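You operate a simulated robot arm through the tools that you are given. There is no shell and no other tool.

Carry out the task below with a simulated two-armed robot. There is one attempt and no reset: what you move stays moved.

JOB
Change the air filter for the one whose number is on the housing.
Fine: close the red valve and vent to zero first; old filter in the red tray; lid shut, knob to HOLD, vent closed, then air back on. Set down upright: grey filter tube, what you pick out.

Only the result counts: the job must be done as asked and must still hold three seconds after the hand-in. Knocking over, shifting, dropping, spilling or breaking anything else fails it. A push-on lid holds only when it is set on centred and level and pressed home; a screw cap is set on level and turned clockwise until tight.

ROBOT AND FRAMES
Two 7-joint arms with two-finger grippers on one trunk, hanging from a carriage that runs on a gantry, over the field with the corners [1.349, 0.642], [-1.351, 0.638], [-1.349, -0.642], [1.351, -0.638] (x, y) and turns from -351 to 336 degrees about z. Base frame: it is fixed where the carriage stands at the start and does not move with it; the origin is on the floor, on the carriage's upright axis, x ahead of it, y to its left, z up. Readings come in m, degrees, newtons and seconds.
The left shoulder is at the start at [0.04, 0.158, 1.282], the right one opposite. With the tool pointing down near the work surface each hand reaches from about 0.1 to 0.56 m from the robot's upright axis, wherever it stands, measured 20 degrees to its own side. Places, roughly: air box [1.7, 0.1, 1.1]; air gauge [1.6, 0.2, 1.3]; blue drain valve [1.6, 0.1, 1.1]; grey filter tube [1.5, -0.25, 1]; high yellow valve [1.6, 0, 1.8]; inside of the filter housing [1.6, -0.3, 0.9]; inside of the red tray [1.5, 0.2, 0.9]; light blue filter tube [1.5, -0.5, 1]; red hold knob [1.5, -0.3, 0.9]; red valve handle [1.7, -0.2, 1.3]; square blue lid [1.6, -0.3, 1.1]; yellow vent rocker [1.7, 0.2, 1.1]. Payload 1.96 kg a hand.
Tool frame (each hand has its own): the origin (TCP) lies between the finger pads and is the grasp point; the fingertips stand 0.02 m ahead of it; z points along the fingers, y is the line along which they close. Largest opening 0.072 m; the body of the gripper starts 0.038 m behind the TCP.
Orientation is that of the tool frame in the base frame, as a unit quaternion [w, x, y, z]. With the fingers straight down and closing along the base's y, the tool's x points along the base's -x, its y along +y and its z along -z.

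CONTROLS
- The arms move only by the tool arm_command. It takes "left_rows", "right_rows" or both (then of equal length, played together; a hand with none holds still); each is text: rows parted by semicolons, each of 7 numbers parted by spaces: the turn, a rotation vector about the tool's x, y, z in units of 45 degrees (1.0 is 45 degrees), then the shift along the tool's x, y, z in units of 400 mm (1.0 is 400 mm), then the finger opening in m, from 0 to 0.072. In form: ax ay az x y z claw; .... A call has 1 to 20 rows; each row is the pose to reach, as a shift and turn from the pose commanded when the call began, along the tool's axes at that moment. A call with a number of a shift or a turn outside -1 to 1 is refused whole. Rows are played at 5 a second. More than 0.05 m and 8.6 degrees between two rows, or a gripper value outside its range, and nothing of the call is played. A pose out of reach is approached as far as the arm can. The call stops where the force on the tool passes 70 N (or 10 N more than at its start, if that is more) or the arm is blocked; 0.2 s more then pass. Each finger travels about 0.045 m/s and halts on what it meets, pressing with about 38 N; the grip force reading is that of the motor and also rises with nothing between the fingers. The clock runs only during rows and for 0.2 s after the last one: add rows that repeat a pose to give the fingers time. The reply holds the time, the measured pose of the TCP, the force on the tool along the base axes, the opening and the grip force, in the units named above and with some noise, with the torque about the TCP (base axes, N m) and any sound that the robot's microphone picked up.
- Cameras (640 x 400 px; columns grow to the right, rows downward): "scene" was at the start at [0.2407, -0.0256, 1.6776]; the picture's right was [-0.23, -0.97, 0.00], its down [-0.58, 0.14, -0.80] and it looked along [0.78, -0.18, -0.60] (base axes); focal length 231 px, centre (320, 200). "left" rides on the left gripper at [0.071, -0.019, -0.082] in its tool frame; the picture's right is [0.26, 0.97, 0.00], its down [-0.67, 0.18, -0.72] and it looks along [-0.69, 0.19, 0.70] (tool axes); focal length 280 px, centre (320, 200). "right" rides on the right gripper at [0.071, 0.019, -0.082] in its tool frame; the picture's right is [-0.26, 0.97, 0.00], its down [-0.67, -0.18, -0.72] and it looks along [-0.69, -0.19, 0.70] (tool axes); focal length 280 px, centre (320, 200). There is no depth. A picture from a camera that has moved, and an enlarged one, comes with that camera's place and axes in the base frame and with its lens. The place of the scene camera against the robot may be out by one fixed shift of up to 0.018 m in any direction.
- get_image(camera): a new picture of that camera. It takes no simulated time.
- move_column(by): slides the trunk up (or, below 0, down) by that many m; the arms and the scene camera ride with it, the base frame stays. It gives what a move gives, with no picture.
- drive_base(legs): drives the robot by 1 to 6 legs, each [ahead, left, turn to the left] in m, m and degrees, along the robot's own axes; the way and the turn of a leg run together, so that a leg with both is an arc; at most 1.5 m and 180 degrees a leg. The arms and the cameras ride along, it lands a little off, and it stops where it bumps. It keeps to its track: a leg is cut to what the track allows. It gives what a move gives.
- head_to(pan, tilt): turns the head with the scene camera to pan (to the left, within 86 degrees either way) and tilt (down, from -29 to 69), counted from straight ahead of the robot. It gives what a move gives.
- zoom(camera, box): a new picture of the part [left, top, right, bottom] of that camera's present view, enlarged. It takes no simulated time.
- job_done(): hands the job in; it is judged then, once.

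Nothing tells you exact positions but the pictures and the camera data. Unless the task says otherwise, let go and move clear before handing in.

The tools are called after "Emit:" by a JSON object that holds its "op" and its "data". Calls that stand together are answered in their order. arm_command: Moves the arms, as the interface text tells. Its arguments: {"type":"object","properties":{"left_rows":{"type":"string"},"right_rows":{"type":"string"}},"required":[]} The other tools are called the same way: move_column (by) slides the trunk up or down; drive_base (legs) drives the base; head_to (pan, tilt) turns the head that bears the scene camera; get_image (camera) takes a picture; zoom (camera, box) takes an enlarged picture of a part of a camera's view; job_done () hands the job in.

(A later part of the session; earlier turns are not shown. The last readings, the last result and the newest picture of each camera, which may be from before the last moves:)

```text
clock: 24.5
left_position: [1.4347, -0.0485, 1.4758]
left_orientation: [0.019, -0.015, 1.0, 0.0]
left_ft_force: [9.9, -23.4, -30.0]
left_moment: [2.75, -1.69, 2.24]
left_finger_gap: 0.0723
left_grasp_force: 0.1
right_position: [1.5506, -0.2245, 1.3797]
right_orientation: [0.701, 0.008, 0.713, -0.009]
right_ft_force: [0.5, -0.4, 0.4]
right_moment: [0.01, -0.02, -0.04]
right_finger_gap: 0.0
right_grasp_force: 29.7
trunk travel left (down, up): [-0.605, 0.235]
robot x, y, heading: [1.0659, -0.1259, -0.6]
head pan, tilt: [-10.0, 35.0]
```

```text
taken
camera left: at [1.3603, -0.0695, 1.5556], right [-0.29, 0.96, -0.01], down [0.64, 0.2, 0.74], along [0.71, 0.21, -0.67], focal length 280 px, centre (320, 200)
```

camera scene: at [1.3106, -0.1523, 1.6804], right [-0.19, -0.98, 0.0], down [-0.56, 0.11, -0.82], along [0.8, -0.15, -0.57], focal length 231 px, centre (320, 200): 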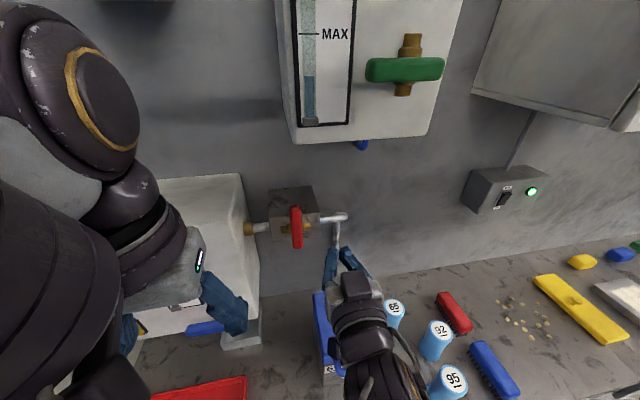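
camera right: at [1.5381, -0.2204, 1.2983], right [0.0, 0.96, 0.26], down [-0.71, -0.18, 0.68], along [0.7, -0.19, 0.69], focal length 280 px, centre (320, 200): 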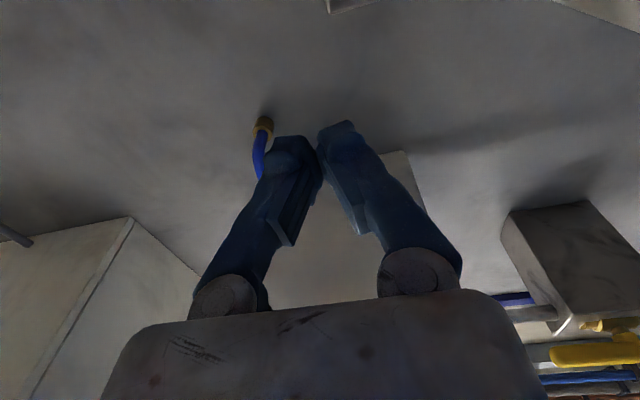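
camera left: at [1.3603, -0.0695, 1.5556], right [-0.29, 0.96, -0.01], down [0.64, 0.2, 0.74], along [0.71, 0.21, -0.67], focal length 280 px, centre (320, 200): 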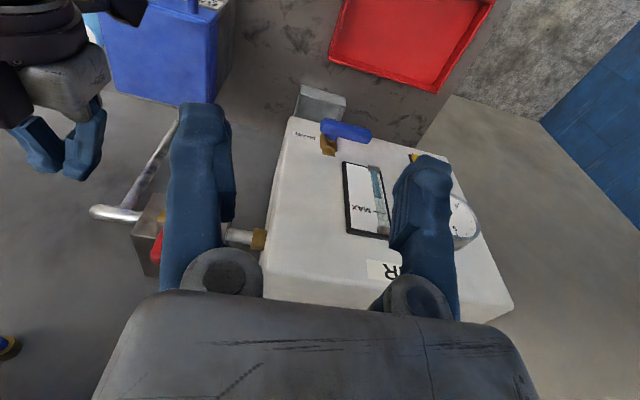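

The lever now stands upright (closed). The rocker I triangulate at about [1.652, 0.220, 1.131]; I move the left hand left and turn it to point ahead, retracting the right a bit.

Emit:
{"op": "arm_command", "data": {"left_rows": "0 0 0 0 0.1 0 0.072; 0 0 0 0 0.2 0 0.06; 0 0 0 0 0.3 0 0.04; 0 0 0 0 0.4 0 0.02; 0 0 0 0 0.5 0 0; 0 -0.17 0 0 0.5 0 0; 0 -0.34 0 0 0.5 0 0; 0 -0.5 0 0 0.5 0 0; 0 -0.67 0 0 0.5 0 0; 0 -0.84 0 0 0.5 0 0; 0 -1 0 0 0.5 0 0; 0 -1 0 0 0.5 0 0", "right_rows": "0 0 0 0 -0.05 -0.05 0; 0 0 0 0 -0.1 -0.1 0; 0 0 0 0 -0.15 -0.15 0; 0 0 0 0 -0.2 -0.2 0; 0 0 0 0 -0.2 -0.2 0; 0 0 0 0 -0.2 -0.2 0; 0 0 0 0 -0.2 -0.2 0; 0 0 0 0 -0.2 -0.2 0; 0 0 0 0 -0.2 -0.2 0; 0 0 0 0 -0.2 -0.2 0; 0 0 0 0 -0.2 -0.2 0; 0 0 0 0 -0.2 -0.2 0"}}

Emit:
{"op": "head_to", "data": {"pan": 20, "tilt": 40}}

Emit:
{"op": "get_image", "data": {"camera": "scene"}}

Emit:
{"op": "get_image", "data": {"camera": "left"}}

```text
clock: 25.1
left_position: [1.4338, 0.0359, 1.4766]
left_orientation: [0.026, -0.027, 0.999, 0.002]
left_ft_force: [2.0, -3.8, -4.4]
left_moment: [0.42, -0.1, 0.36]
left_finger_gap: 0.0401
left_grasp_force: 0.1
right_position: [1.5095, -0.2649, 1.38]
right_orientation: [0.701, 0.008, 0.713, -0.009]
right_ft_force: [-0.4, 0.4, 0.7]
right_moment: [0.0, 0.02, 0.03]
right_finger_gap: 0.0
right_grasp_force: 29.5
trunk travel left (down, up): [-0.605, 0.235]
robot x, y, heading: [1.0681, -0.1285, -0.8]
head pan, tilt: [-10.0, 35.0]
stopped in row 3 (left hand): the force on the tool passed its limit at 154 N (the readings are from after the stop); the commanded pose is now the measured one
```

```text
clock: 26.1
left_position: [1.4338, 0.0359, 1.4767]
left_orientation: [0.026, -0.026, 0.999, 0.002]
left_ft_force: [2.9, -0.7, -4.6]
left_moment: [0.06, -0.21, 0.05]
left_finger_gap: 0.0398
left_grasp_force: 0.0
right_position: [1.509, -0.2667, 1.3803]
right_orientation: [0.7, 0.008, 0.714, -0.009]
right_ft_force: [0.3, -0.1, 1.1]
right_moment: [0.0, 0.0, 0.02]
right_finger_gap: 0.0
right_grasp_force: 29.4
trunk travel left (down, up): [-0.605, 0.235]
robot x, y, heading: [1.0664, -0.1272, -0.8]
head pan, tilt: [20.0, 40.0]
```

```text
taken
camera scene: at [1.3044, -0.1078, 1.6729], right [0.33, -0.94, 0.0], down [-0.61, -0.21, -0.77], along [0.72, 0.25, -0.64], focal length 231 px, centre (320, 200)
```

scene: 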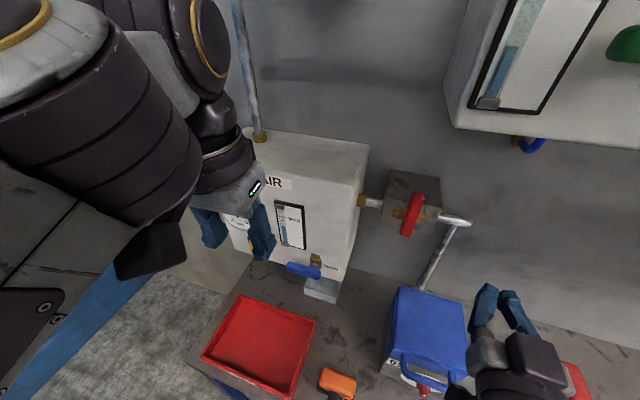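

```text
taken
camera left: at [1.3612, 0.0128, 1.5549], right [-0.31, 0.95, -0.01], down [0.63, 0.22, 0.75], along [0.71, 0.23, -0.66], focal length 280 px, centre (320, 200)
```

left: 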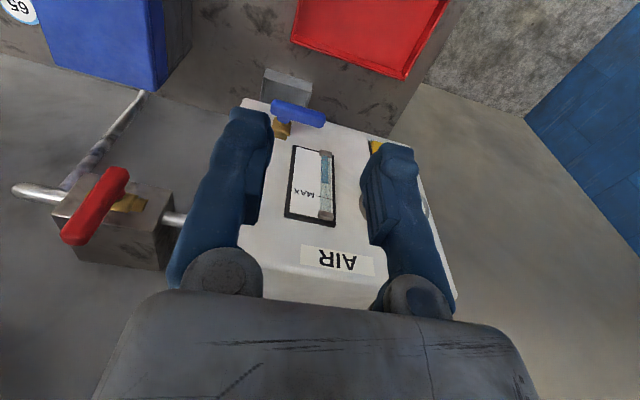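

The left hand was stopped by a force spike while moving left. I need to look to the left to see what the arm may be touching.

Emit:
{"op": "head_to", "data": {"pan": 60, "tilt": 30}}

Emit:
{"op": "get_image", "data": {"camera": "scene"}}

Emit:
{"op": "head_to", "data": {"pan": 80, "tilt": 0}}

Emit:
{"op": "get_image", "data": {"camera": "scene"}}

```text
clock: 27.2
left_position: [1.4357, 0.0363, 1.475]
left_orientation: [0.026, -0.027, 0.999, 0.002]
left_ft_force: [2.7, -0.8, -5.4]
left_moment: [0.09, -0.19, 0.04]
left_finger_gap: 0.04
left_grasp_force: 0.0
right_position: [1.51, -0.2659, 1.3794]
right_orientation: [0.7, 0.008, 0.714, -0.01]
right_ft_force: [0.4, 0.4, 0.3]
right_moment: [-0.01, 0.0, 0.04]
right_finger_gap: 0.0001
right_grasp_force: 29.2
trunk travel left (down, up): [-0.605, 0.235]
robot x, y, heading: [1.0668, -0.1308, -0.7]
head pan, tilt: [60.0, 30.0]
```

```text
taken
camera scene: at [1.2705, -0.0581, 1.6882], right [0.86, -0.51, 0.0], down [-0.26, -0.43, -0.87], along [0.44, 0.74, -0.5], focal length 231 px, centre (320, 200)
```

scene: 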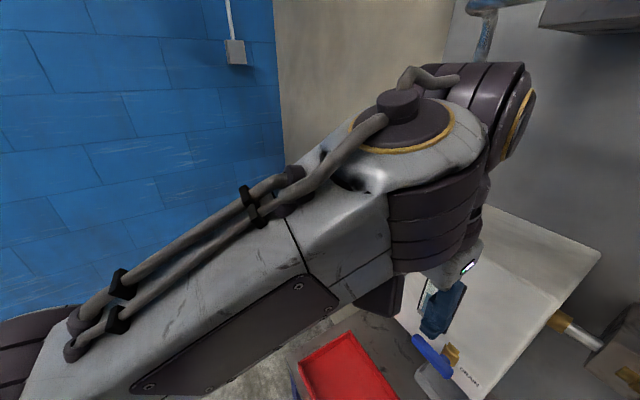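

```text
clock: 28.1
left_position: [1.4355, 0.0366, 1.4774]
left_orientation: [0.026, -0.028, 0.999, 0.002]
left_ft_force: [3.3, -0.5, -5.0]
left_moment: [0.09, -0.2, 0.06]
left_finger_gap: 0.0399
left_grasp_force: 0.0
right_position: [1.5087, -0.2663, 1.3795]
right_orientation: [0.701, 0.007, 0.713, -0.009]
right_ft_force: [0.5, 0.8, 0.0]
right_moment: [0.04, 0.01, 0.03]
right_finger_gap: 0.0
right_grasp_force: 29.6
trunk travel left (down, up): [-0.605, 0.235]
robot x, y, heading: [1.0668, -0.1239, -1.1]
head pan, tilt: [80.0, 0.0]
```

```text
taken
camera scene: at [1.2411, -0.0473, 1.7365], right [0.98, -0.19, 0.0], down [0.0, 0.0, -1.0], along [0.19, 0.98, 0.0], focal length 231 px, centre (320, 200)
```

scene: 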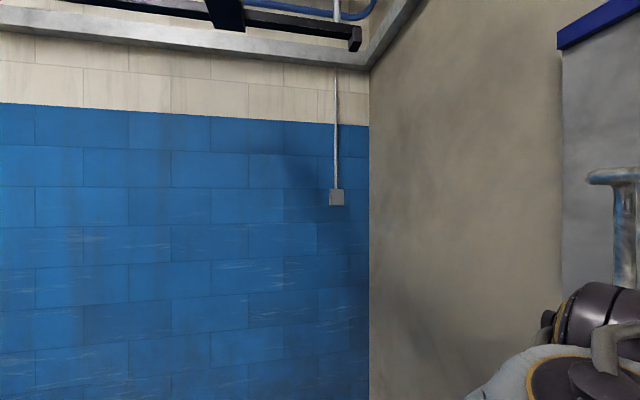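

The left elbow is thrust forward and high, near the vertical pipe above the air box. I look from a flatter angle to judge that gap.

Emit:
{"op": "head_to", "data": {"pan": 35, "tilt": 15}}

Emit:
{"op": "get_image", "data": {"camera": "scene"}}

```text
clock: 29.2
left_position: [1.4348, 0.0356, 1.4768]
left_orientation: [0.026, -0.027, 0.999, 0.002]
left_ft_force: [2.6, 0.1, -5.3]
left_moment: [0.1, -0.19, 0.08]
left_finger_gap: 0.0398
left_grasp_force: 0.1
right_position: [1.5101, -0.2672, 1.3808]
right_orientation: [0.701, 0.008, 0.713, -0.01]
right_ft_force: [0.1, -0.3, 0.2]
right_moment: [-0.04, 0.01, 0.01]
right_finger_gap: 0.0
right_grasp_force: 29.9
trunk travel left (down, up): [-0.605, 0.235]
robot x, y, heading: [1.07, -0.125, -0.8]
head pan, tilt: [35.0, 15.0]
```

```text
taken
camera scene: at [1.3013, -0.0832, 1.7125], right [0.56, -0.83, 0.0], down [-0.21, -0.15, -0.97], along [0.8, 0.54, -0.26], focal length 231 px, centre (320, 200)
```

scene: 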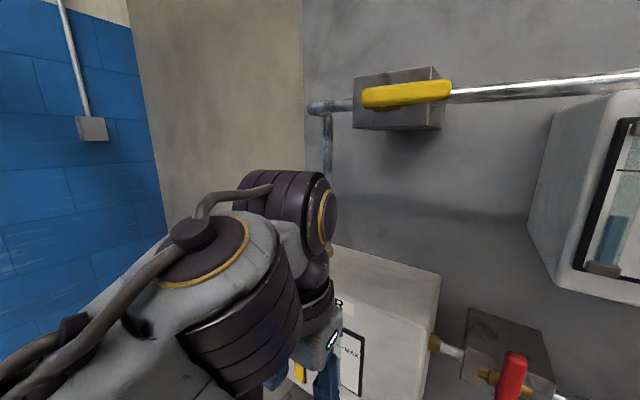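

The elbow seems clear of the pipe by some 0.15 m, and forces are now near zero. I retry the left motion slowly.

Emit:
{"op": "arm_command", "data": {"left_rows": "0 0 0 0 0.03 0 0.03; 0 0 0 0 0.06 0 0.02; 0 0 0 0 0.1 0 0.01; 0 0 0 0 0.15 0 0; 0 0 0 0 0.2 0 0; 0 0 0 0 0.25 0 0; 0 0 0 0 0.25 0 0"}}

```text
clock: 29.6
left_position: [1.4367, 0.0452, 1.4763]
left_orientation: [0.03, -0.032, 0.999, 0.001]
left_ft_force: [4.6, 6.6, -8.3]
left_moment: [-0.46, -0.3, -0.44]
left_finger_gap: 0.0203
left_grasp_force: 0.1
right_position: [1.5086, -0.2661, 1.3801]
right_orientation: [0.701, 0.008, 0.713, -0.01]
right_ft_force: [0.0, 0.6, 0.4]
right_moment: [0.0, 0.01, -0.01]
right_finger_gap: 0.0001
right_grasp_force: 29.6
trunk travel left (down, up): [-0.605, 0.235]
robot x, y, heading: [1.0665, -0.1254, -0.8]
head pan, tilt: [35.0, 15.0]
stopped in row 2 (left hand): the force on the tool passed its limit at 88 N (the readings are from after the stop); the commanded pose is now the measured one
```

Blocked again with no outside obstacle: the hand's own bracket probably rubs on its forearm in this folded pose. Turning the hand ahead freed the right one, so I do that first on the left.

Emit:
{"op": "arm_command", "data": {"left_rows": "0 -0.1 0 0 0 0 0.02; 0 -0.25 0 0 0 0 0.01; 0 -0.4 0 0 0 0 0; 0 -0.55 0 0 0 0 0; 0 -0.7 0 0 0 0 0; 0 -0.85 0 0 0 0 0; 0 -1 0 0 0 0 0; 0 -1 0 0 0 0 0"}}

Emit:
{"op": "get_image", "data": {"camera": "scene"}}

```text
clock: 31.4
left_position: [1.4536, 0.0408, 1.4668]
left_orientation: [0.41, -0.028, 0.911, 0.014]
left_ft_force: [-0.1, -0.2, -0.4]
left_moment: [-0.02, 0.02, -0.03]
left_finger_gap: 0.0001
left_grasp_force: 29.3
left hand out of reach, approached as far as the arm can: row 4, 5, 6, 7, 8
right_position: [1.5092, -0.2664, 1.3798]
right_orientation: [0.701, 0.008, 0.713, -0.01]
right_ft_force: [-0.1, -0.1, 0.0]
right_moment: [-0.01, -0.01, 0.0]
right_finger_gap: 0.0002
right_grasp_force: 29.6
trunk travel left (down, up): [-0.605, 0.235]
robot x, y, heading: [1.0686, -0.1273, -0.9]
head pan, tilt: [35.0, 15.0]
```

```text
taken
camera scene: at [1.3013, -0.0832, 1.7124], right [0.56, -0.83, 0.0], down [-0.21, -0.15, -0.97], along [0.8, 0.54, -0.26], focal length 231 px, centre (320, 200)
```

scene: 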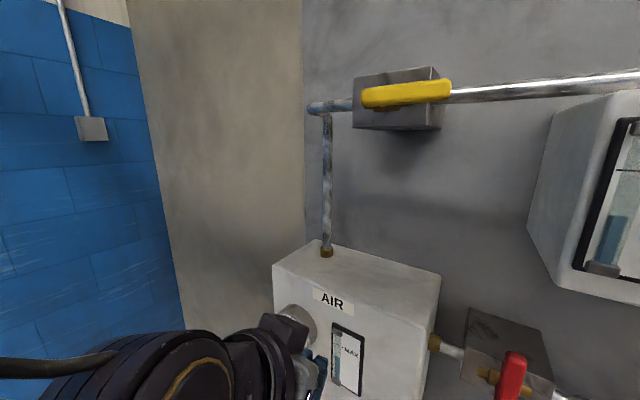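

The left arm is free now. I bring the hand to the left and down in front of the air box, then finish the turn.

Emit:
{"op": "arm_command", "data": {"left_rows": "0 0 0 0.03 0.06 0.05 0; 0 0 0 0.08 0.12 0.12 0; 0 0 0 0.12 0.18 0.19 0; 0 0 0 0.165 0.24 0.26 0; 0 0 0 0.21 0.3 0.34 0; 0 0 0 0.255 0.35 0.41 0; 0 0 0 0.296 0.4 0.484 0; 0 0 0 0.296 0.4 0.484 0"}}

Emit:
{"op": "head_to", "data": {"pan": 20, "tilt": 40}}

Emit:
{"op": "get_image", "data": {"camera": "scene"}}

Emit:
{"op": "get_image", "data": {"camera": "left"}}

```text
clock: 33.2
left_position: [1.5081, 0.2057, 1.2506]
left_orientation: [0.41, -0.029, 0.911, 0.014]
left_ft_force: [-0.8, -0.1, 0.6]
left_moment: [-0.01, -0.02, -0.01]
left_finger_gap: 0.0001
left_grasp_force: 29.3
right_position: [1.5105, -0.266, 1.3815]
right_orientation: [0.702, 0.009, 0.712, -0.01]
right_ft_force: [0.5, 1.3, -0.1]
right_moment: [-0.01, 0.0, 0.0]
right_finger_gap: 0.0001
right_grasp_force: 30.0
trunk travel left (down, up): [-0.605, 0.235]
robot x, y, heading: [1.0694, -0.1273, -0.9]
head pan, tilt: [35.0, 15.0]
```

```text
clock: 34.1
left_position: [1.5075, 0.2045, 1.2526]
left_orientation: [0.409, -0.029, 0.912, 0.014]
left_ft_force: [1.4, -0.5, -0.2]
left_moment: [-0.02, -0.02, 0.01]
left_finger_gap: 0.0001
left_grasp_force: 30.3
right_position: [1.5101, -0.266, 1.3804]
right_orientation: [0.7, 0.007, 0.714, -0.009]
right_ft_force: [0.2, 0.3, -1.1]
right_moment: [-0.01, 0.02, 0.01]
right_finger_gap: 0.0
right_grasp_force: 29.9
trunk travel left (down, up): [-0.605, 0.235]
robot x, y, heading: [1.0673, -0.1283, -0.8]
head pan, tilt: [20.0, 40.0]
```

```text
taken
camera scene: at [1.3044, -0.1077, 1.6729], right [0.33, -0.94, 0.0], down [-0.61, -0.21, -0.77], along [0.72, 0.25, -0.64], focal length 231 px, centre (320, 200)
```

scene: 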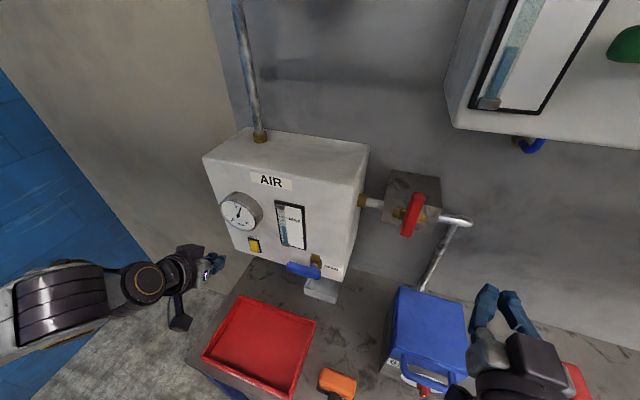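

```text
taken
camera left: at [1.4006, 0.1793, 1.2527], right [-0.23, 0.95, -0.19], down [-0.1, 0.17, 0.98], along [0.97, 0.25, 0.05], focal length 280 px, centre (320, 200)
```

left: 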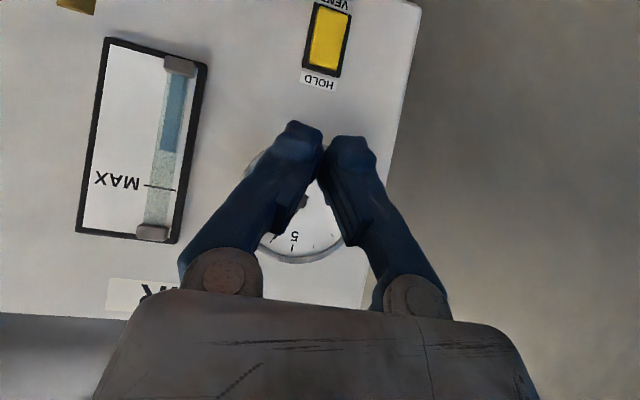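

The rocker is clearly visible now; I zoom in to judge its state and the scene camera for the gauge.

Emit:
{"op": "zoom", "data": {"camera": "left", "box": [280, 0, 376, 100]}}

Emit:
{"op": "zoom", "data": {"camera": "scene", "box": [205, 180, 305, 280]}}

```text
4.00 times, centred on (328, 50) of left
camera zoom: at [1.4006, 0.1793, 1.2527], right [-0.23, 0.95, -0.19], down [-0.1, 0.17, 0.98], along [0.97, 0.25, 0.05], focal length 1122 px, centre (288, 800)
```

zoom: 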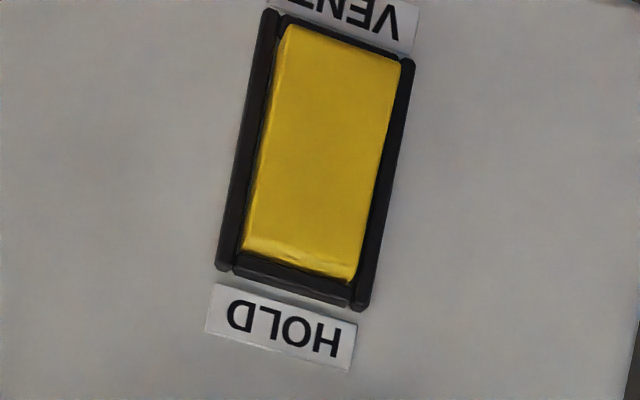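

```text
4.00 times, centred on (255, 230) of scene
camera zoom: at [1.3044, -0.1077, 1.6729], right [0.33, -0.94, 0.0], down [-0.61, -0.21, -0.77], along [0.72, 0.25, -0.64], focal length 924 px, centre (580, 80)
```

zoom: 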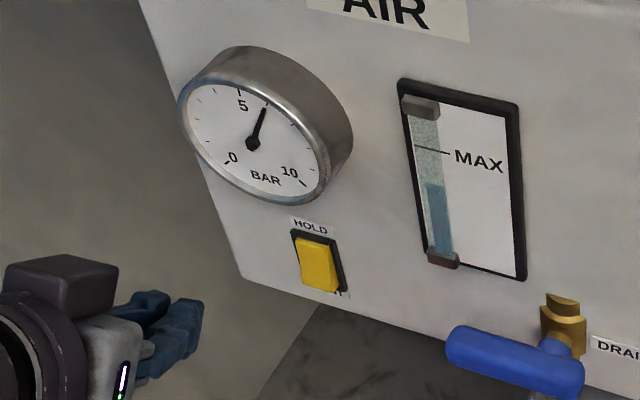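

The rocker's lower half stands proud, so it is at HOLD now. I bring the left hand straight ahead, level with the rocker's lower half (z≈1.108), in front of it.

Emit:
{"op": "arm_command", "data": {"left_rows": "0.013 -0.154 0.005 0.044 0.007 0.04 0; 0.026 -0.309 0.009 0.089 0.015 0.08 0; 0.04 -0.463 0.014 0.133 0.022 0.12 0; 0.053 -0.617 0.019 0.177 0.03 0.16 0; 0.066 -0.772 0.023 0.222 0.037 0.2 0; 0.079 -0.926 0.028 0.266 0.044 0.241 0; 0.079 -0.926 0.028 0.215 0.04 0.3 0; 0.079 -0.926 0.028 0.163 0.034 0.356 0; 0.079 -0.926 0.028 0.163 0.034 0.356 0"}}

Emit:
{"op": "get_image", "data": {"camera": "scene"}}

Emit:
{"op": "get_image", "data": {"camera": "left"}}

```text
clock: 36.1
left_position: [1.5485, 0.2234, 1.1066]
left_orientation: [0.708, 0.001, 0.707, 0.0]
left_ft_force: [0.2, -1.3, 0.0]
left_moment: [-0.02, 0.0, 0.01]
left_finger_gap: 0.0001
left_grasp_force: 29.2
left hand out of reach, approached as far as the arm can: row 8, 9
right_position: [1.5105, -0.2664, 1.3793]
right_orientation: [0.701, 0.008, 0.713, -0.01]
right_ft_force: [0.9, -0.6, 0.6]
right_moment: [-0.04, 0.03, -0.01]
right_finger_gap: 0.0001
right_grasp_force: 29.9
trunk travel left (down, up): [-0.605, 0.235]
robot x, y, heading: [1.0666, -0.1278, -0.8]
head pan, tilt: [20.0, 40.0]
```

```text
taken
camera scene: at [1.3043, -0.108, 1.6728], right [0.33, -0.94, 0.0], down [-0.61, -0.21, -0.77], along [0.72, 0.25, -0.64], focal length 231 px, centre (320, 200)
```

scene: 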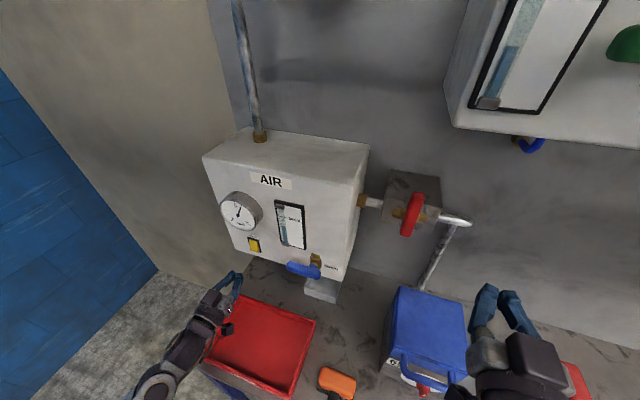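

```text
taken
camera left: at [1.467, 0.2045, 1.0352], right [0.0, 0.97, -0.26], down [-0.72, 0.18, 0.67], along [0.7, 0.19, 0.69], focal length 280 px, centre (320, 200)
```

left: 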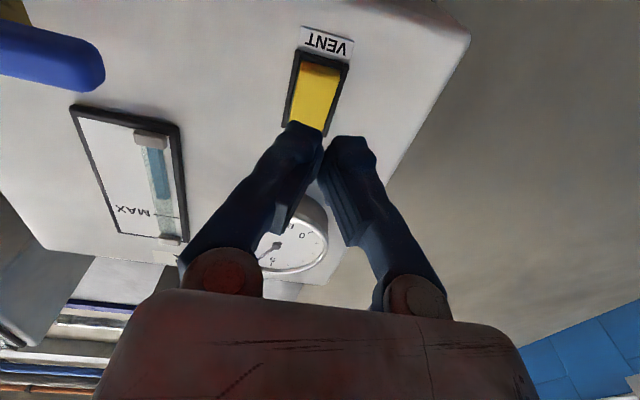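

The left arm is at its limit at x≈1.55, so I retract it slightly and drive the robot 0.10 m ahead.

Emit:
{"op": "arm_command", "data": {"left_rows": "0 0 0 0 0 -0.06 0; 0 0 0 0 0 -0.12 0; 0 0 0 0 0 -0.12 0", "right_rows": "0 0 0 0 -0.03 -0.08 0; 0 0 0 0 -0.07 -0.15 0; 0 0 0 0 -0.07 -0.15 0"}}

Emit:
{"op": "drive_base", "data": {"legs": [[0.1, 0.0, 0.5]]}}

Emit:
{"op": "get_image", "data": {"camera": "scene"}}

Emit:
{"op": "get_image", "data": {"camera": "left"}}

```text
clock: 36.9
left_position: [1.5018, 0.2246, 1.1059]
left_orientation: [0.708, 0.0, 0.706, 0.0]
left_ft_force: [-0.5, 0.0, 0.3]
left_moment: [0.02, 0.03, -0.02]
left_finger_gap: 0.0
left_grasp_force: 28.9
right_position: [1.4551, -0.2886, 1.3858]
right_orientation: [0.701, 0.008, 0.713, -0.01]
right_ft_force: [-0.7, -0.2, 0.7]
right_moment: [0.01, 0.02, -0.02]
right_finger_gap: 0.0001
right_grasp_force: 29.5
right hand out of reach, approached as far as the arm can: row 2, 3
trunk travel left (down, up): [-0.605, 0.235]
robot x, y, heading: [1.0675, -0.1336, -1.0]
head pan, tilt: [20.0, 40.0]
```

```text
clock: 38.1
left_position: [1.5995, 0.2284, 1.1066]
left_orientation: [0.708, -0.003, 0.706, 0.004]
left_ft_force: [0.2, -0.4, -0.3]
left_moment: [0.02, -0.03, 0.01]
left_finger_gap: 0.0
left_grasp_force: 29.1
right_position: [1.5561, -0.2868, 1.3865]
right_orientation: [0.701, 0.005, 0.713, -0.006]
right_ft_force: [0.3, 0.1, -0.8]
right_moment: [0.02, 0.01, -0.01]
right_finger_gap: 0.0
right_grasp_force: 29.2
trunk travel left (down, up): [-0.605, 0.235]
robot x, y, heading: [1.1673, -0.1285, -0.5]
head pan, tilt: [20.0, 40.0]
```

```text
taken
camera scene: at [1.404, -0.1063, 1.6729], right [0.34, -0.94, 0.0], down [-0.6, -0.22, -0.77], along [0.72, 0.26, -0.64], focal length 231 px, centre (320, 200)
```

scene: 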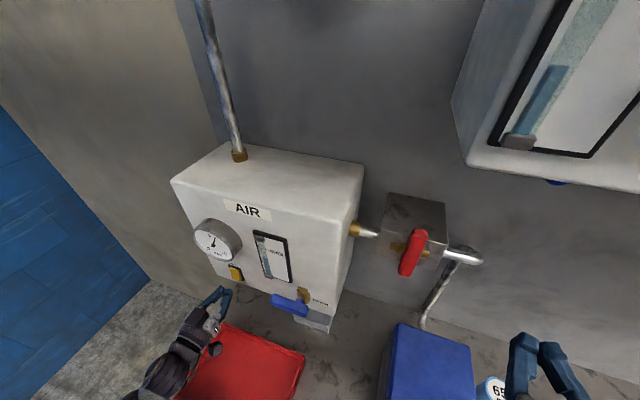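

```text
taken
camera left: at [1.5171, 0.2081, 1.0356], right [-0.01, 0.97, -0.26], down [-0.72, 0.18, 0.67], along [0.7, 0.19, 0.69], focal length 280 px, centre (320, 200)
```

left: 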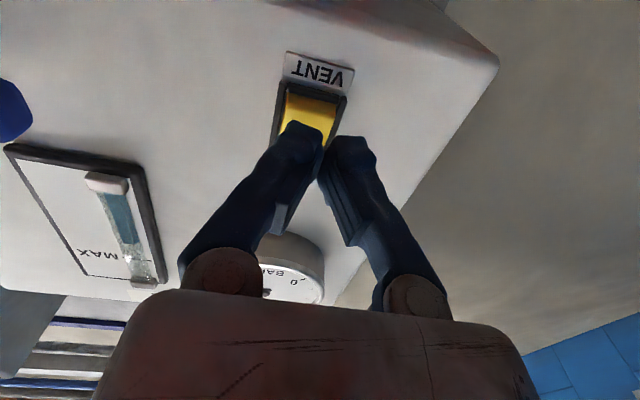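

The fingertips are just in front of the rocker's lower half. I press forward in small steps.

Emit:
{"op": "arm_command", "data": {"left_rows": "0 0 0 0 -0.015 0.02 0; 0 0 0 0 -0.015 0.04 0; 0 0 0 0 -0.015 0.06 0; 0 0 0 0 -0.015 0.075 0; 0 0 0 0 -0.015 0.09 0; 0 0 0 0 -0.015 0.1 0; 0 0 0 0 -0.015 0.11 0"}}

Emit:
{"op": "zoom", "data": {"camera": "scene", "box": [170, 200, 290, 320]}}

Emit:
{"op": "zoom", "data": {"camera": "left", "box": [220, 20, 420, 160]}}

```text
clock: 39.7
left_position: [1.6342, 0.2216, 1.105]
left_orientation: [0.706, -0.003, 0.708, 0.003]
left_ft_force: [-52.7, -5.3, 12.2]
left_moment: [-0.04, -0.51, -0.13]
left_finger_gap: 0.0061
left_grasp_force: 29.9
right_position: [1.5503, -0.285, 1.384]
right_orientation: [0.699, 0.005, 0.715, -0.007]
right_ft_force: [-0.1, 0.5, -0.3]
right_moment: [0.0, 0.01, -0.01]
right_finger_gap: 0.0
right_grasp_force: 29.7
trunk travel left (down, up): [-0.605, 0.235]
robot x, y, heading: [1.1685, -0.1248, -0.2]
head pan, tilt: [20.0, 40.0]
```

```text
3.33 times, centred on (230, 260) of scene
camera zoom: at [1.3996, -0.1062, 1.6716], right [0.34, -0.94, 0.0], down [-0.61, -0.22, -0.76], along [0.72, 0.26, -0.65], focal length 770 px, centre (620, 0)
```

zoom: 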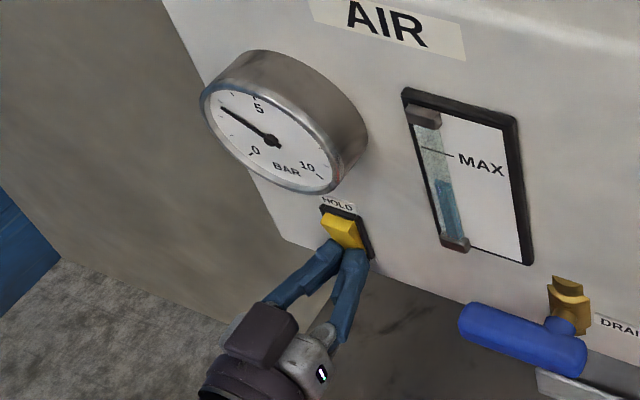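

```text
2.86 times, centred on (320, 90) of left
camera zoom: at [1.5518, 0.2022, 1.0341], right [-0.01, 0.97, -0.26], down [-0.72, 0.18, 0.68], along [0.7, 0.19, 0.69], focal length 801 px, centre (320, 514)
```

zoom: 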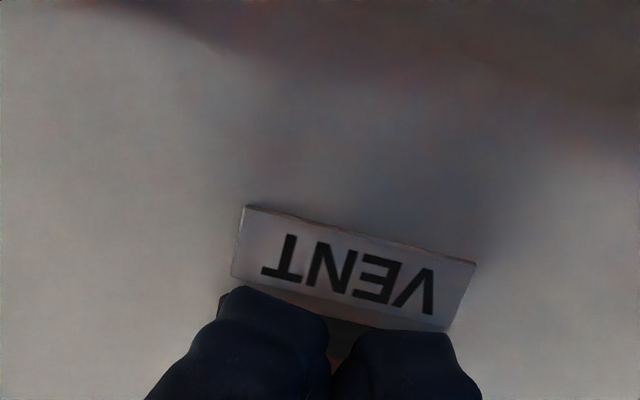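

The rocker flipped to VENT and the gauge is falling. I back off the left hand and let it fall to zero.

Emit:
{"op": "arm_command", "data": {"left_rows": "0 0 0 0 0 -0.05 0; 0 0 0 0 0 -0.12 0; 0 0 0 0 0 -0.2 0; 0 0 0 0 0 -0.2 0; 0 0 0 0 0 -0.2 0; 0 0 0 0 0 -0.2 0; 0 0 0 0 0 -0.2 0; 0 0 0 0 0 -0.2 0; 0 0 0 0 0 -0.2 0; 0 0 0 0 0 -0.2 0"}}

Emit:
{"op": "zoom", "data": {"camera": "scene", "box": [170, 200, 290, 320]}}

Emit:
{"op": "get_image", "data": {"camera": "left"}}

```text
clock: 41.9
left_position: [1.5612, 0.2224, 1.1042]
left_orientation: [0.708, -0.003, 0.706, 0.004]
left_ft_force: [0.4, 0.6, -0.5]
left_moment: [0.01, 0.0, 0.01]
left_finger_gap: 0.0002
left_grasp_force: 29.4
right_position: [1.5566, -0.2863, 1.3861]
right_orientation: [0.701, 0.005, 0.713, -0.006]
right_ft_force: [-0.1, 0.4, -0.7]
right_moment: [-0.02, 0.0, 0.0]
right_finger_gap: 0.0002
right_grasp_force: 29.1
trunk travel left (down, up): [-0.605, 0.235]
robot x, y, heading: [1.1695, -0.1286, -0.3]
head pan, tilt: [20.0, 40.0]
```

```text
3.33 times, centred on (230, 260) of scene
camera zoom: at [1.4038, -0.1063, 1.6729], right [0.34, -0.94, 0.0], down [-0.6, -0.22, -0.77], along [0.72, 0.26, -0.64], focal length 770 px, centre (620, 0)
```

zoom: 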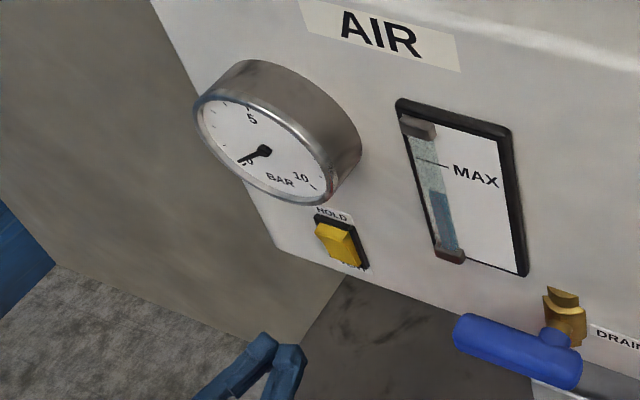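

```text
taken
camera left: at [1.4797, 0.2026, 1.0336], right [-0.01, 0.97, -0.26], down [-0.72, 0.18, 0.67], along [0.7, 0.19, 0.69], focal length 280 px, centre (320, 200)
```

left: 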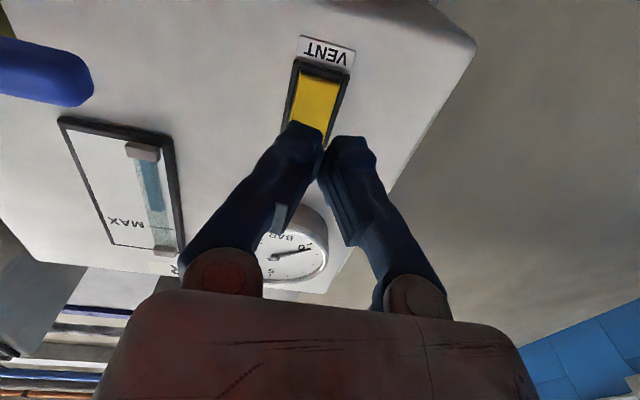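

The gauge reads zero. I drive back 0.1 m, then lower the right hand in front of the housing, tilted 45° down, to look at knob and lid.

Emit:
{"op": "drive_base", "data": {"legs": [[-0.1, 0.0, 0.0]]}}

Emit:
{"op": "arm_command", "data": {"right_rows": "0 0 0 0 0 -0.1 0; 0 0.1 0 0.05 -0.01 -0.2 0; 0 0.25 0 0.15 -0.01 -0.24 0; 0 0.4 0 0.25 -0.02 -0.24 0; 0 0.55 0 0.35 -0.02 -0.24 0; 0 0.7 0 0.45 -0.03 -0.24 0; 0 0.85 0 0.55 -0.03 -0.24 0; 0 1 0 0.65 -0.035 -0.24 0; 0 1 0 0.75 -0.035 -0.24 0; 0 1 0 0.85 -0.035 -0.24 0; 0 1 0 0.95 -0.035 -0.24 0; 0 1 0 0.95 -0.035 -0.24 0"}}

Emit:
{"op": "get_image", "data": {"camera": "right"}}

Emit:
{"op": "head_to", "data": {"pan": -10, "tilt": 45}}

Emit:
{"op": "get_image", "data": {"camera": "scene"}}

```text
clock: 43.0
left_position: [1.462, 0.2226, 1.1037]
left_orientation: [0.707, -0.004, 0.707, 0.004]
left_ft_force: [0.2, -0.5, -0.3]
left_moment: [-0.03, 0.0, -0.03]
left_finger_gap: 0.0001
left_grasp_force: 29.8
right_position: [1.4568, -0.2839, 1.3849]
right_orientation: [0.7, 0.005, 0.714, -0.007]
right_ft_force: [0.4, 1.3, 1.0]
right_moment: [-0.03, 0.04, -0.01]
right_finger_gap: 0.0003
right_grasp_force: 29.4
trunk travel left (down, up): [-0.605, 0.235]
robot x, y, heading: [1.0682, -0.1278, -0.2]
head pan, tilt: [20.0, 40.0]
```

```text
clock: 45.6
left_position: [1.462, 0.2242, 1.1047]
left_orientation: [0.708, -0.004, 0.706, 0.005]
left_ft_force: [-0.2, -0.3, 0.2]
left_moment: [0.0, -0.01, -0.02]
left_finger_gap: 0.0001
left_grasp_force: 28.8
right_position: [1.3654, -0.2959, 1.0003]
right_orientation: [0.373, 0.006, 0.928, -0.003]
right_ft_force: [-0.3, -0.8, 0.0]
right_moment: [-0.01, 0.01, -0.03]
right_finger_gap: 0.0001
right_grasp_force: 30.2
right hand out of reach, approached as far as the arm can: row 1, 2, 3, 4, 5, 6, 7, 8, 9, 10, 11, 12
trunk travel left (down, up): [-0.605, 0.235]
robot x, y, heading: [1.0645, -0.1305, -0.0]
head pan, tilt: [20.0, 40.0]
```

```text
taken
camera right: at [1.2578, -0.2745, 1.0116], right [0.2, 0.96, 0.18], down [-0.01, -0.18, 0.98], along [0.98, -0.2, -0.03], focal length 280 px, centre (320, 200)
```

right: 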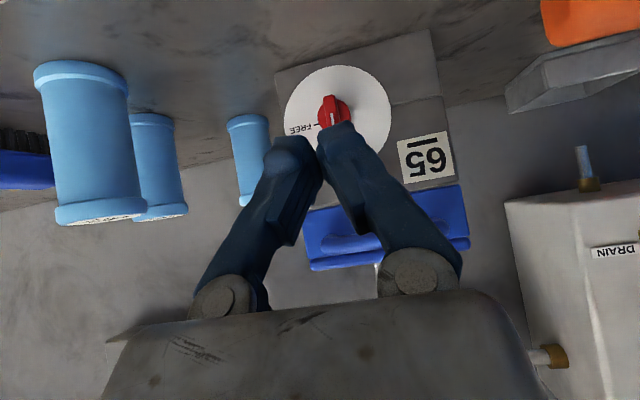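

```text
clock: 46.6
left_position: [1.4605, 0.2232, 1.1059]
left_orientation: [0.708, -0.004, 0.706, 0.005]
left_ft_force: [0.4, 0.6, 0.0]
left_moment: [0.0, 0.01, 0.02]
left_finger_gap: 0.0
left_grasp_force: 29.4
right_position: [1.3655, -0.295, 0.9992]
right_orientation: [0.374, 0.005, 0.928, -0.003]
right_ft_force: [0.2, 0.4, -0.1]
right_moment: [-0.01, 0.01, 0.02]
right_finger_gap: 0.0
right_grasp_force: 30.0
trunk travel left (down, up): [-0.605, 0.235]
robot x, y, heading: [1.0673, -0.1267, 0.1]
head pan, tilt: [-10.0, 45.0]
```

```text
taken
camera scene: at [1.3045, -0.1486, 1.6656], right [-0.18, -0.98, 0.0], down [-0.7, 0.12, -0.71], along [0.7, -0.12, -0.71], focal length 231 px, centre (320, 200)
```

scene: 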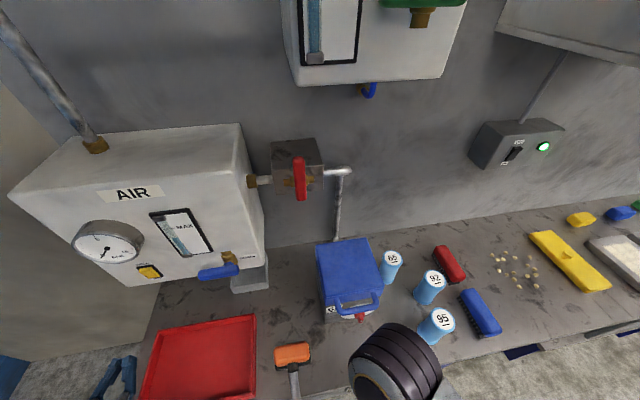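

I have a good front view of the knob from the wrist camera (upside down). I zoom in on it and on the lid edge.

Emit:
{"op": "zoom", "data": {"camera": "right", "box": [270, 40, 450, 152]}}

Emit:
{"op": "zoom", "data": {"camera": "right", "box": [220, 120, 500, 290]}}

Emit:
{"op": "zoom", "data": {"camera": "scene", "box": [300, 220, 420, 330]}}

```text
3.56 times, centred on (360, 96) of right
camera zoom: at [1.258, -0.2744, 1.0118], right [0.2, 0.96, 0.18], down [-0.01, -0.18, 0.98], along [0.98, -0.2, -0.03], focal length 997 px, centre (178, 570)
```

zoom: 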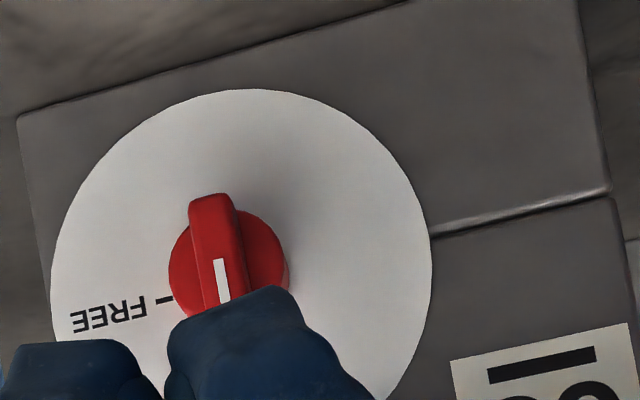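

```text
2.29 times, centred on (360, 205) of right
camera zoom: at [1.258, -0.2744, 1.0118], right [0.2, 0.96, 0.18], down [-0.01, -0.18, 0.98], along [0.98, -0.2, -0.03], focal length 641 px, centre (229, 189)
```

zoom: 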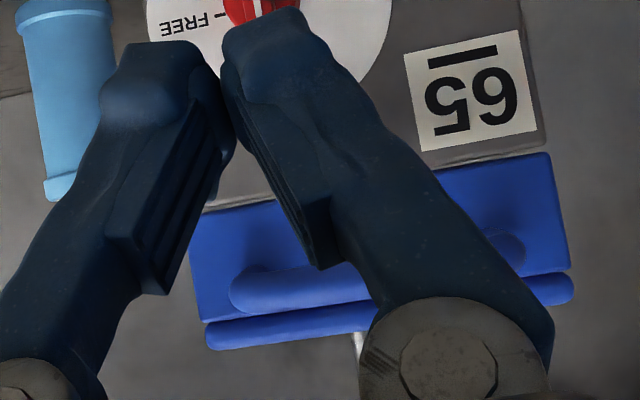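

```text
3.64 times, centred on (360, 275) of scene
camera zoom: at [1.3045, -0.1486, 1.6656], right [-0.18, -0.98, 0.0], down [-0.7, 0.12, -0.71], along [0.7, -0.12, -0.71], focal length 840 px, centre (174, -73)
```

zoom: 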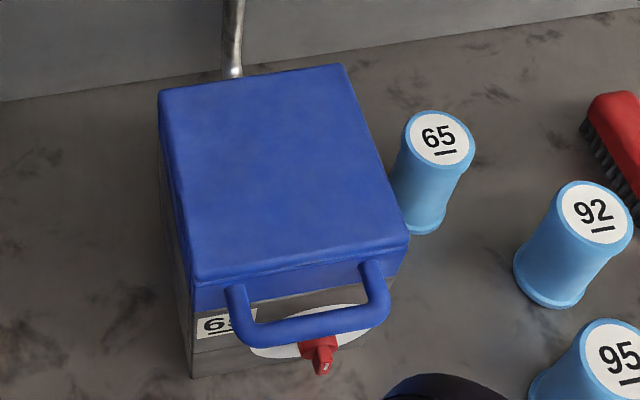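

The knob points to HOLD; hub at about [1.52, -0.300, 0.928] with its fin upright, and the lid has a front bow handle above it. I will push the fin's top end to the right with closed fingertips; first I go close.

Emit:
{"op": "arm_command", "data": {"right_rows": "-0.003 -0.034 -0.002 -0.04 0.015 0.045 0; -0.006 -0.068 -0.004 -0.08 0.03 0.09 0; -0.009 -0.1 -0.006 -0.12 0.045 0.14 0; -0.012 -0.136 -0.008 -0.155 0.0625 0.185 0; -0.012 -0.136 -0.008 -0.155 0.0625 0.185 0"}}

Emit:
{"op": "get_image", "data": {"camera": "right"}}

Emit:
{"op": "get_image", "data": {"camera": "scene"}}

```text
clock: 47.8
left_position: [1.4619, 0.2228, 1.1056]
left_orientation: [0.708, -0.003, 0.706, 0.004]
left_ft_force: [0.1, 0.6, 0.6]
left_moment: [0.0, -0.01, 0.0]
left_finger_gap: 0.0
left_grasp_force: 29.6
right_position: [1.4633, -0.2698, 0.9897]
right_orientation: [0.424, 0.001, 0.906, -0.001]
right_ft_force: [0.5, 0.1, 0.4]
right_moment: [-0.03, 0.01, 0.0]
right_finger_gap: 0.0002
right_grasp_force: 29.7
trunk travel left (down, up): [-0.605, 0.235]
robot x, y, heading: [1.0703, -0.1247, -0.4]
head pan, tilt: [-10.0, 45.0]
```

```text
taken
camera right: at [1.3548, -0.2509, 0.9889], right [0.17, 0.96, 0.2], down [-0.12, -0.18, 0.98], along [0.98, -0.19, 0.08], focal length 280 px, centre (320, 200)
```

right: 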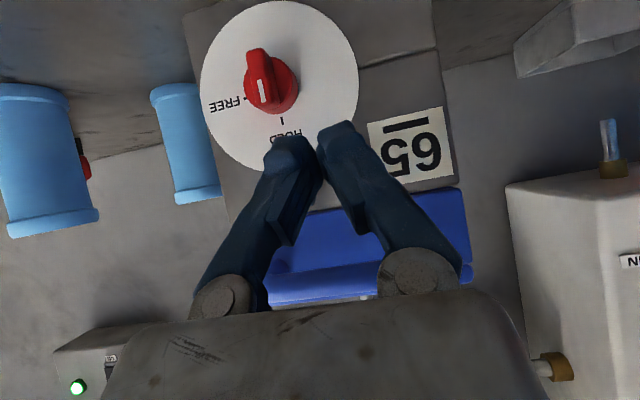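

```text
taken
camera scene: at [1.3045, -0.1487, 1.6656], right [-0.18, -0.98, 0.0], down [-0.7, 0.12, -0.71], along [0.7, -0.12, -0.71], focal length 231 px, centre (320, 200)
```

scene: 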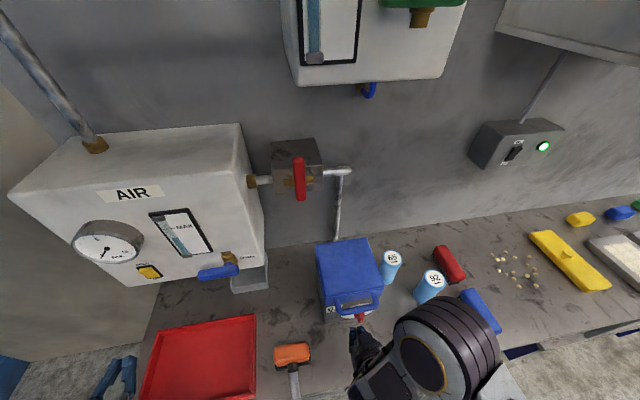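

I zoom in to fix the knob position precisely from this second view.

Emit:
{"op": "zoom", "data": {"camera": "right", "box": [200, 20, 360, 140]}}

```text
3.33 times, centred on (280, 80) of right
camera zoom: at [1.3548, -0.2509, 0.9889], right [0.17, 0.96, 0.2], down [-0.12, -0.18, 0.98], along [0.98, -0.19, 0.08], focal length 935 px, centre (453, 600)
```

zoom: 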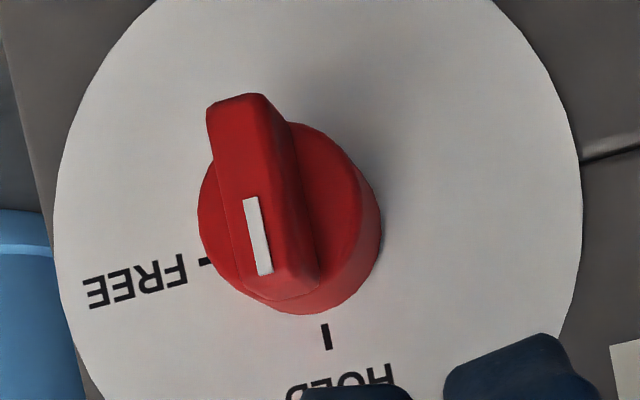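

The fin's front centre is near [1.506, -0.298, 0.928]. I bring the fingertips in beside the fin's top left.

Emit:
{"op": "arm_command", "data": {"right_rows": "0 0 0 0.0065 -0.0055 0.06 0; 0 0 0 0.0065 -0.0055 0.1 0; 0 0 0 0.0065 -0.0055 0.1275 0; 0 0 0 0.0065 -0.0055 0.1275 0"}}

Emit:
{"op": "get_image", "data": {"camera": "right"}}

Emit:
{"op": "zoom", "data": {"camera": "scene", "box": [310, 260, 430, 360]}}

```text
clock: 48.8
left_position: [1.4621, 0.2233, 1.1036]
left_orientation: [0.708, -0.005, 0.706, 0.006]
left_ft_force: [-0.1, -0.2, 0.7]
left_moment: [-0.01, -0.01, -0.02]
left_finger_gap: 0.0002
left_grasp_force: 29.4
right_position: [1.4988, -0.2748, 0.9546]
right_orientation: [0.423, 0.002, 0.906, -0.001]
right_ft_force: [-0.1, -0.1, 0.1]
right_moment: [0.02, 0.03, -0.04]
right_finger_gap: 0.0
right_grasp_force: 29.7
trunk travel left (down, up): [-0.605, 0.235]
robot x, y, heading: [1.0689, -0.1294, -0.1]
head pan, tilt: [-10.0, 45.0]
```

```text
taken
camera right: at [1.3913, -0.2545, 0.9532], right [0.17, 0.96, 0.2], down [-0.12, -0.18, 0.98], along [0.98, -0.19, 0.08], focal length 280 px, centre (320, 200)
```

right: 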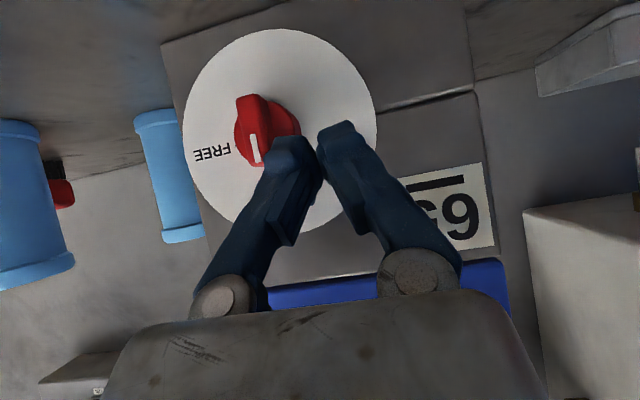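

```text
4.00 times, centred on (370, 310) of scene
camera zoom: at [1.3045, -0.1487, 1.6656], right [-0.18, -0.98, 0.0], down [-0.7, 0.12, -0.71], along [0.7, -0.12, -0.71], focal length 924 px, centre (120, -240)
```

zoom: 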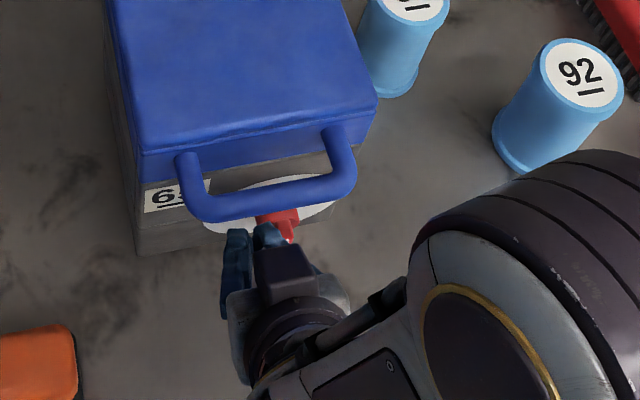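

The finger's edge lies right beside the fin's upper end. I now sweep right and press down, turning the fin clockwise to FREE.

Emit:
{"op": "arm_command", "data": {"right_rows": "0 0 0 0.0038 -0.0125 0.0032 0; 0 0 0 0.0038 -0.025 0.0032 0; 0 0 0 -0.002 -0.036 -0.002 0; 0 0 0 -0.0082 -0.0465 -0.0069 0; 0 0 0 -0.01 -0.06 -0.008 0; 0 0 0 -0.0103 -0.0733 -0.0087 0; 0 0 0 -0.006 -0.085 -0.005 0; 0 0 0 -0.0019 -0.0975 -0.0016 0"}}

Emit:
{"op": "get_image", "data": {"camera": "right"}}

Emit:
{"op": "zoom", "data": {"camera": "scene", "box": [310, 260, 430, 360]}}

```text
clock: 50.6
left_position: [1.4619, 0.2227, 1.1029]
left_orientation: [0.707, -0.004, 0.707, 0.004]
left_ft_force: [0.1, -0.8, -1.1]
left_moment: [0.0, 0.03, -0.01]
left_finger_gap: 0.0
left_grasp_force: 30.1
right_position: [1.4992, -0.3138, 0.9559]
right_orientation: [0.424, 0.001, 0.906, -0.001]
right_ft_force: [-0.1, 0.6, -0.8]
right_moment: [0.01, 0.03, 0.0]
right_finger_gap: 0.0002
right_grasp_force: 30.0
trunk travel left (down, up): [-0.605, 0.235]
robot x, y, heading: [1.067, -0.1239, -0.2]
head pan, tilt: [-10.0, 45.0]
```

```text
taken
camera right: at [1.3909, -0.2935, 0.9554], right [0.17, 0.96, 0.2], down [-0.12, -0.18, 0.98], along [0.98, -0.19, 0.08], focal length 280 px, centre (320, 200)
```

right: 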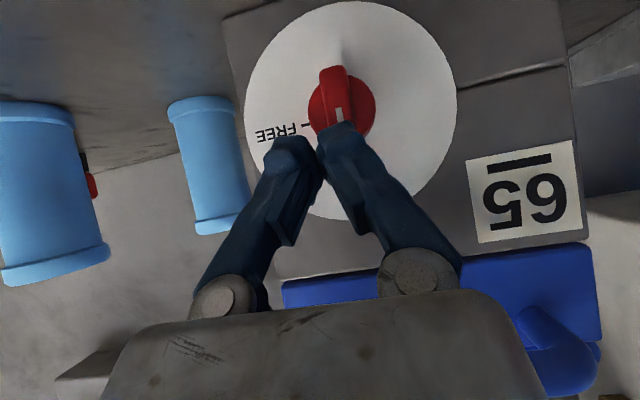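

```text
4.00 times, centred on (370, 310) of scene
camera zoom: at [1.3045, -0.1487, 1.6656], right [-0.18, -0.98, 0.0], down [-0.7, 0.12, -0.71], along [0.7, -0.12, -0.71], focal length 924 px, centre (120, -240)
```

zoom: 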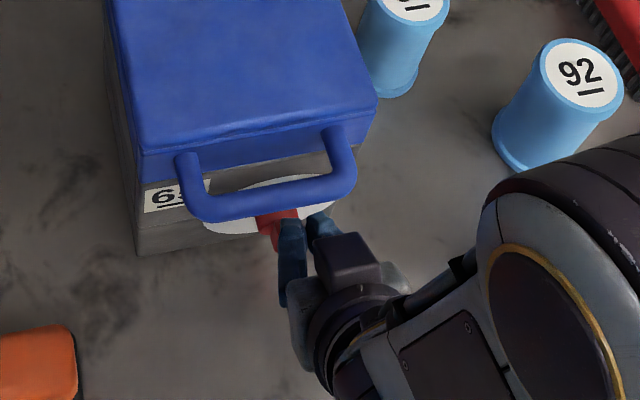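

The fingers passed just in front of the fin: its front is at x≈1.513, deeper than I assumed (dial at 1.535). I go back to the left side and 1 cm deeper.

Emit:
{"op": "arm_command", "data": {"right_rows": "0 0 0 0 0 -0.08 0; 0 0 0 0 0.06 -0.08 0; 0 0 0 0 0.1145 -0.08 0; 0 0 0 -0.011 0.1145 -0.02 0; 0 0 0 -0.011 0.1145 0.025 0; 0 0 0 -0.011 0.1145 0.025 0"}}

Emit:
{"op": "get_image", "data": {"camera": "right"}}

```text
clock: 52.0
left_position: [1.4622, 0.2239, 1.1041]
left_orientation: [0.707, -0.003, 0.707, 0.003]
left_ft_force: [-0.6, -0.2, -0.1]
left_moment: [0.01, -0.03, 0.01]
left_finger_gap: 0.0002
left_grasp_force: 29.4
right_position: [1.508, -0.2679, 0.9513]
right_orientation: [0.424, 0.0, 0.906, 0.0]
right_ft_force: [-0.6, -0.3, -1.3]
right_moment: [-0.04, 0.02, 0.0]
right_finger_gap: 0.0001
right_grasp_force: 29.8
trunk travel left (down, up): [-0.605, 0.235]
robot x, y, heading: [1.0681, -0.1265, -0.1]
head pan, tilt: [-10.0, 45.0]
```

```text
taken
camera right: at [1.4004, -0.2479, 0.9507], right [0.17, 0.96, 0.2], down [-0.12, -0.18, 0.98], along [0.98, -0.19, 0.08], focal length 280 px, centre (320, 200)
```

right: 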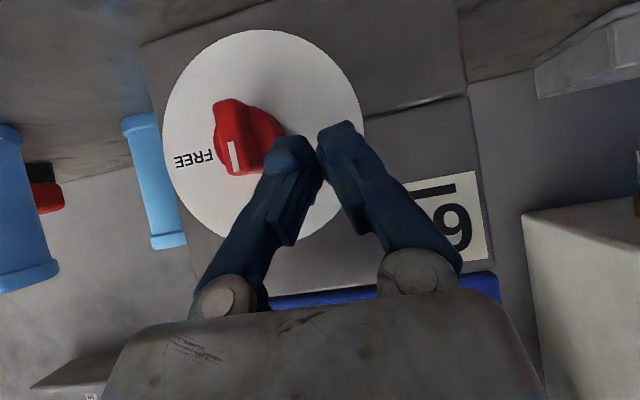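

Now the tips reach beside the fin at the right depth. I sweep again.

Emit:
{"op": "arm_command", "data": {"right_rows": "0 0 0 0 -0.02 0 0; 0 0 0 0 -0.041 0 0; 0 0 0 -0.0057 -0.051 -0.0048 0; 0 0 0 -0.0107 -0.0615 -0.009 0; 0 0 0 -0.0123 -0.075 -0.0103 0; 0 0 0 -0.0126 -0.087 -0.0106 0; 0 0 0 -0.0096 -0.1 -0.008 0; 0 0 0 -0.005 -0.111 -0.0042 0; 0 0 0 0.0027 -0.12 0.0023 0; 0 0 0 0.0084 -0.1275 0.0071 0"}}

Emit:
{"op": "get_image", "data": {"camera": "right"}}

```text
clock: 54.2
left_position: [1.4605, 0.2228, 1.1059]
left_orientation: [0.707, -0.004, 0.707, 0.004]
left_ft_force: [-0.2, -0.4, -0.1]
left_moment: [0.0, -0.02, 0.0]
left_finger_gap: 0.0
left_grasp_force: 29.0
right_position: [1.5093, -0.3171, 0.9488]
right_orientation: [0.424, 0.0, 0.906, 0.0]
right_ft_force: [-12.4, 2.3, 26.8]
right_moment: [0.28, -0.08, 0.09]
right_finger_gap: 0.0
right_grasp_force: 29.2
trunk travel left (down, up): [-0.605, 0.235]
robot x, y, heading: [1.0684, -0.1295, 0.0]
head pan, tilt: [-10.0, 45.0]
```

```text
taken
camera right: at [1.4013, -0.2983, 0.9481], right [0.17, 0.96, 0.2], down [-0.12, -0.18, 0.98], along [0.98, -0.19, 0.08], focal length 280 px, centre (320, 200)
```

right: 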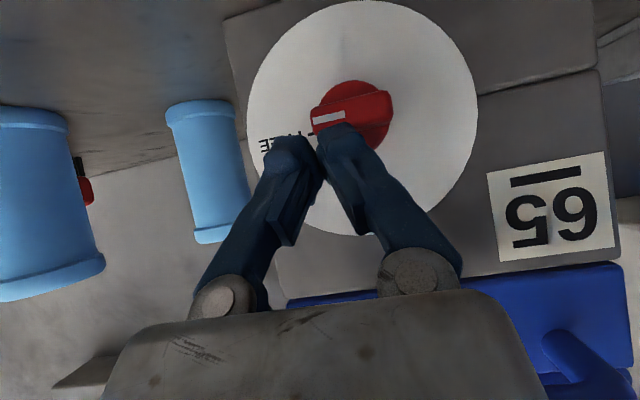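

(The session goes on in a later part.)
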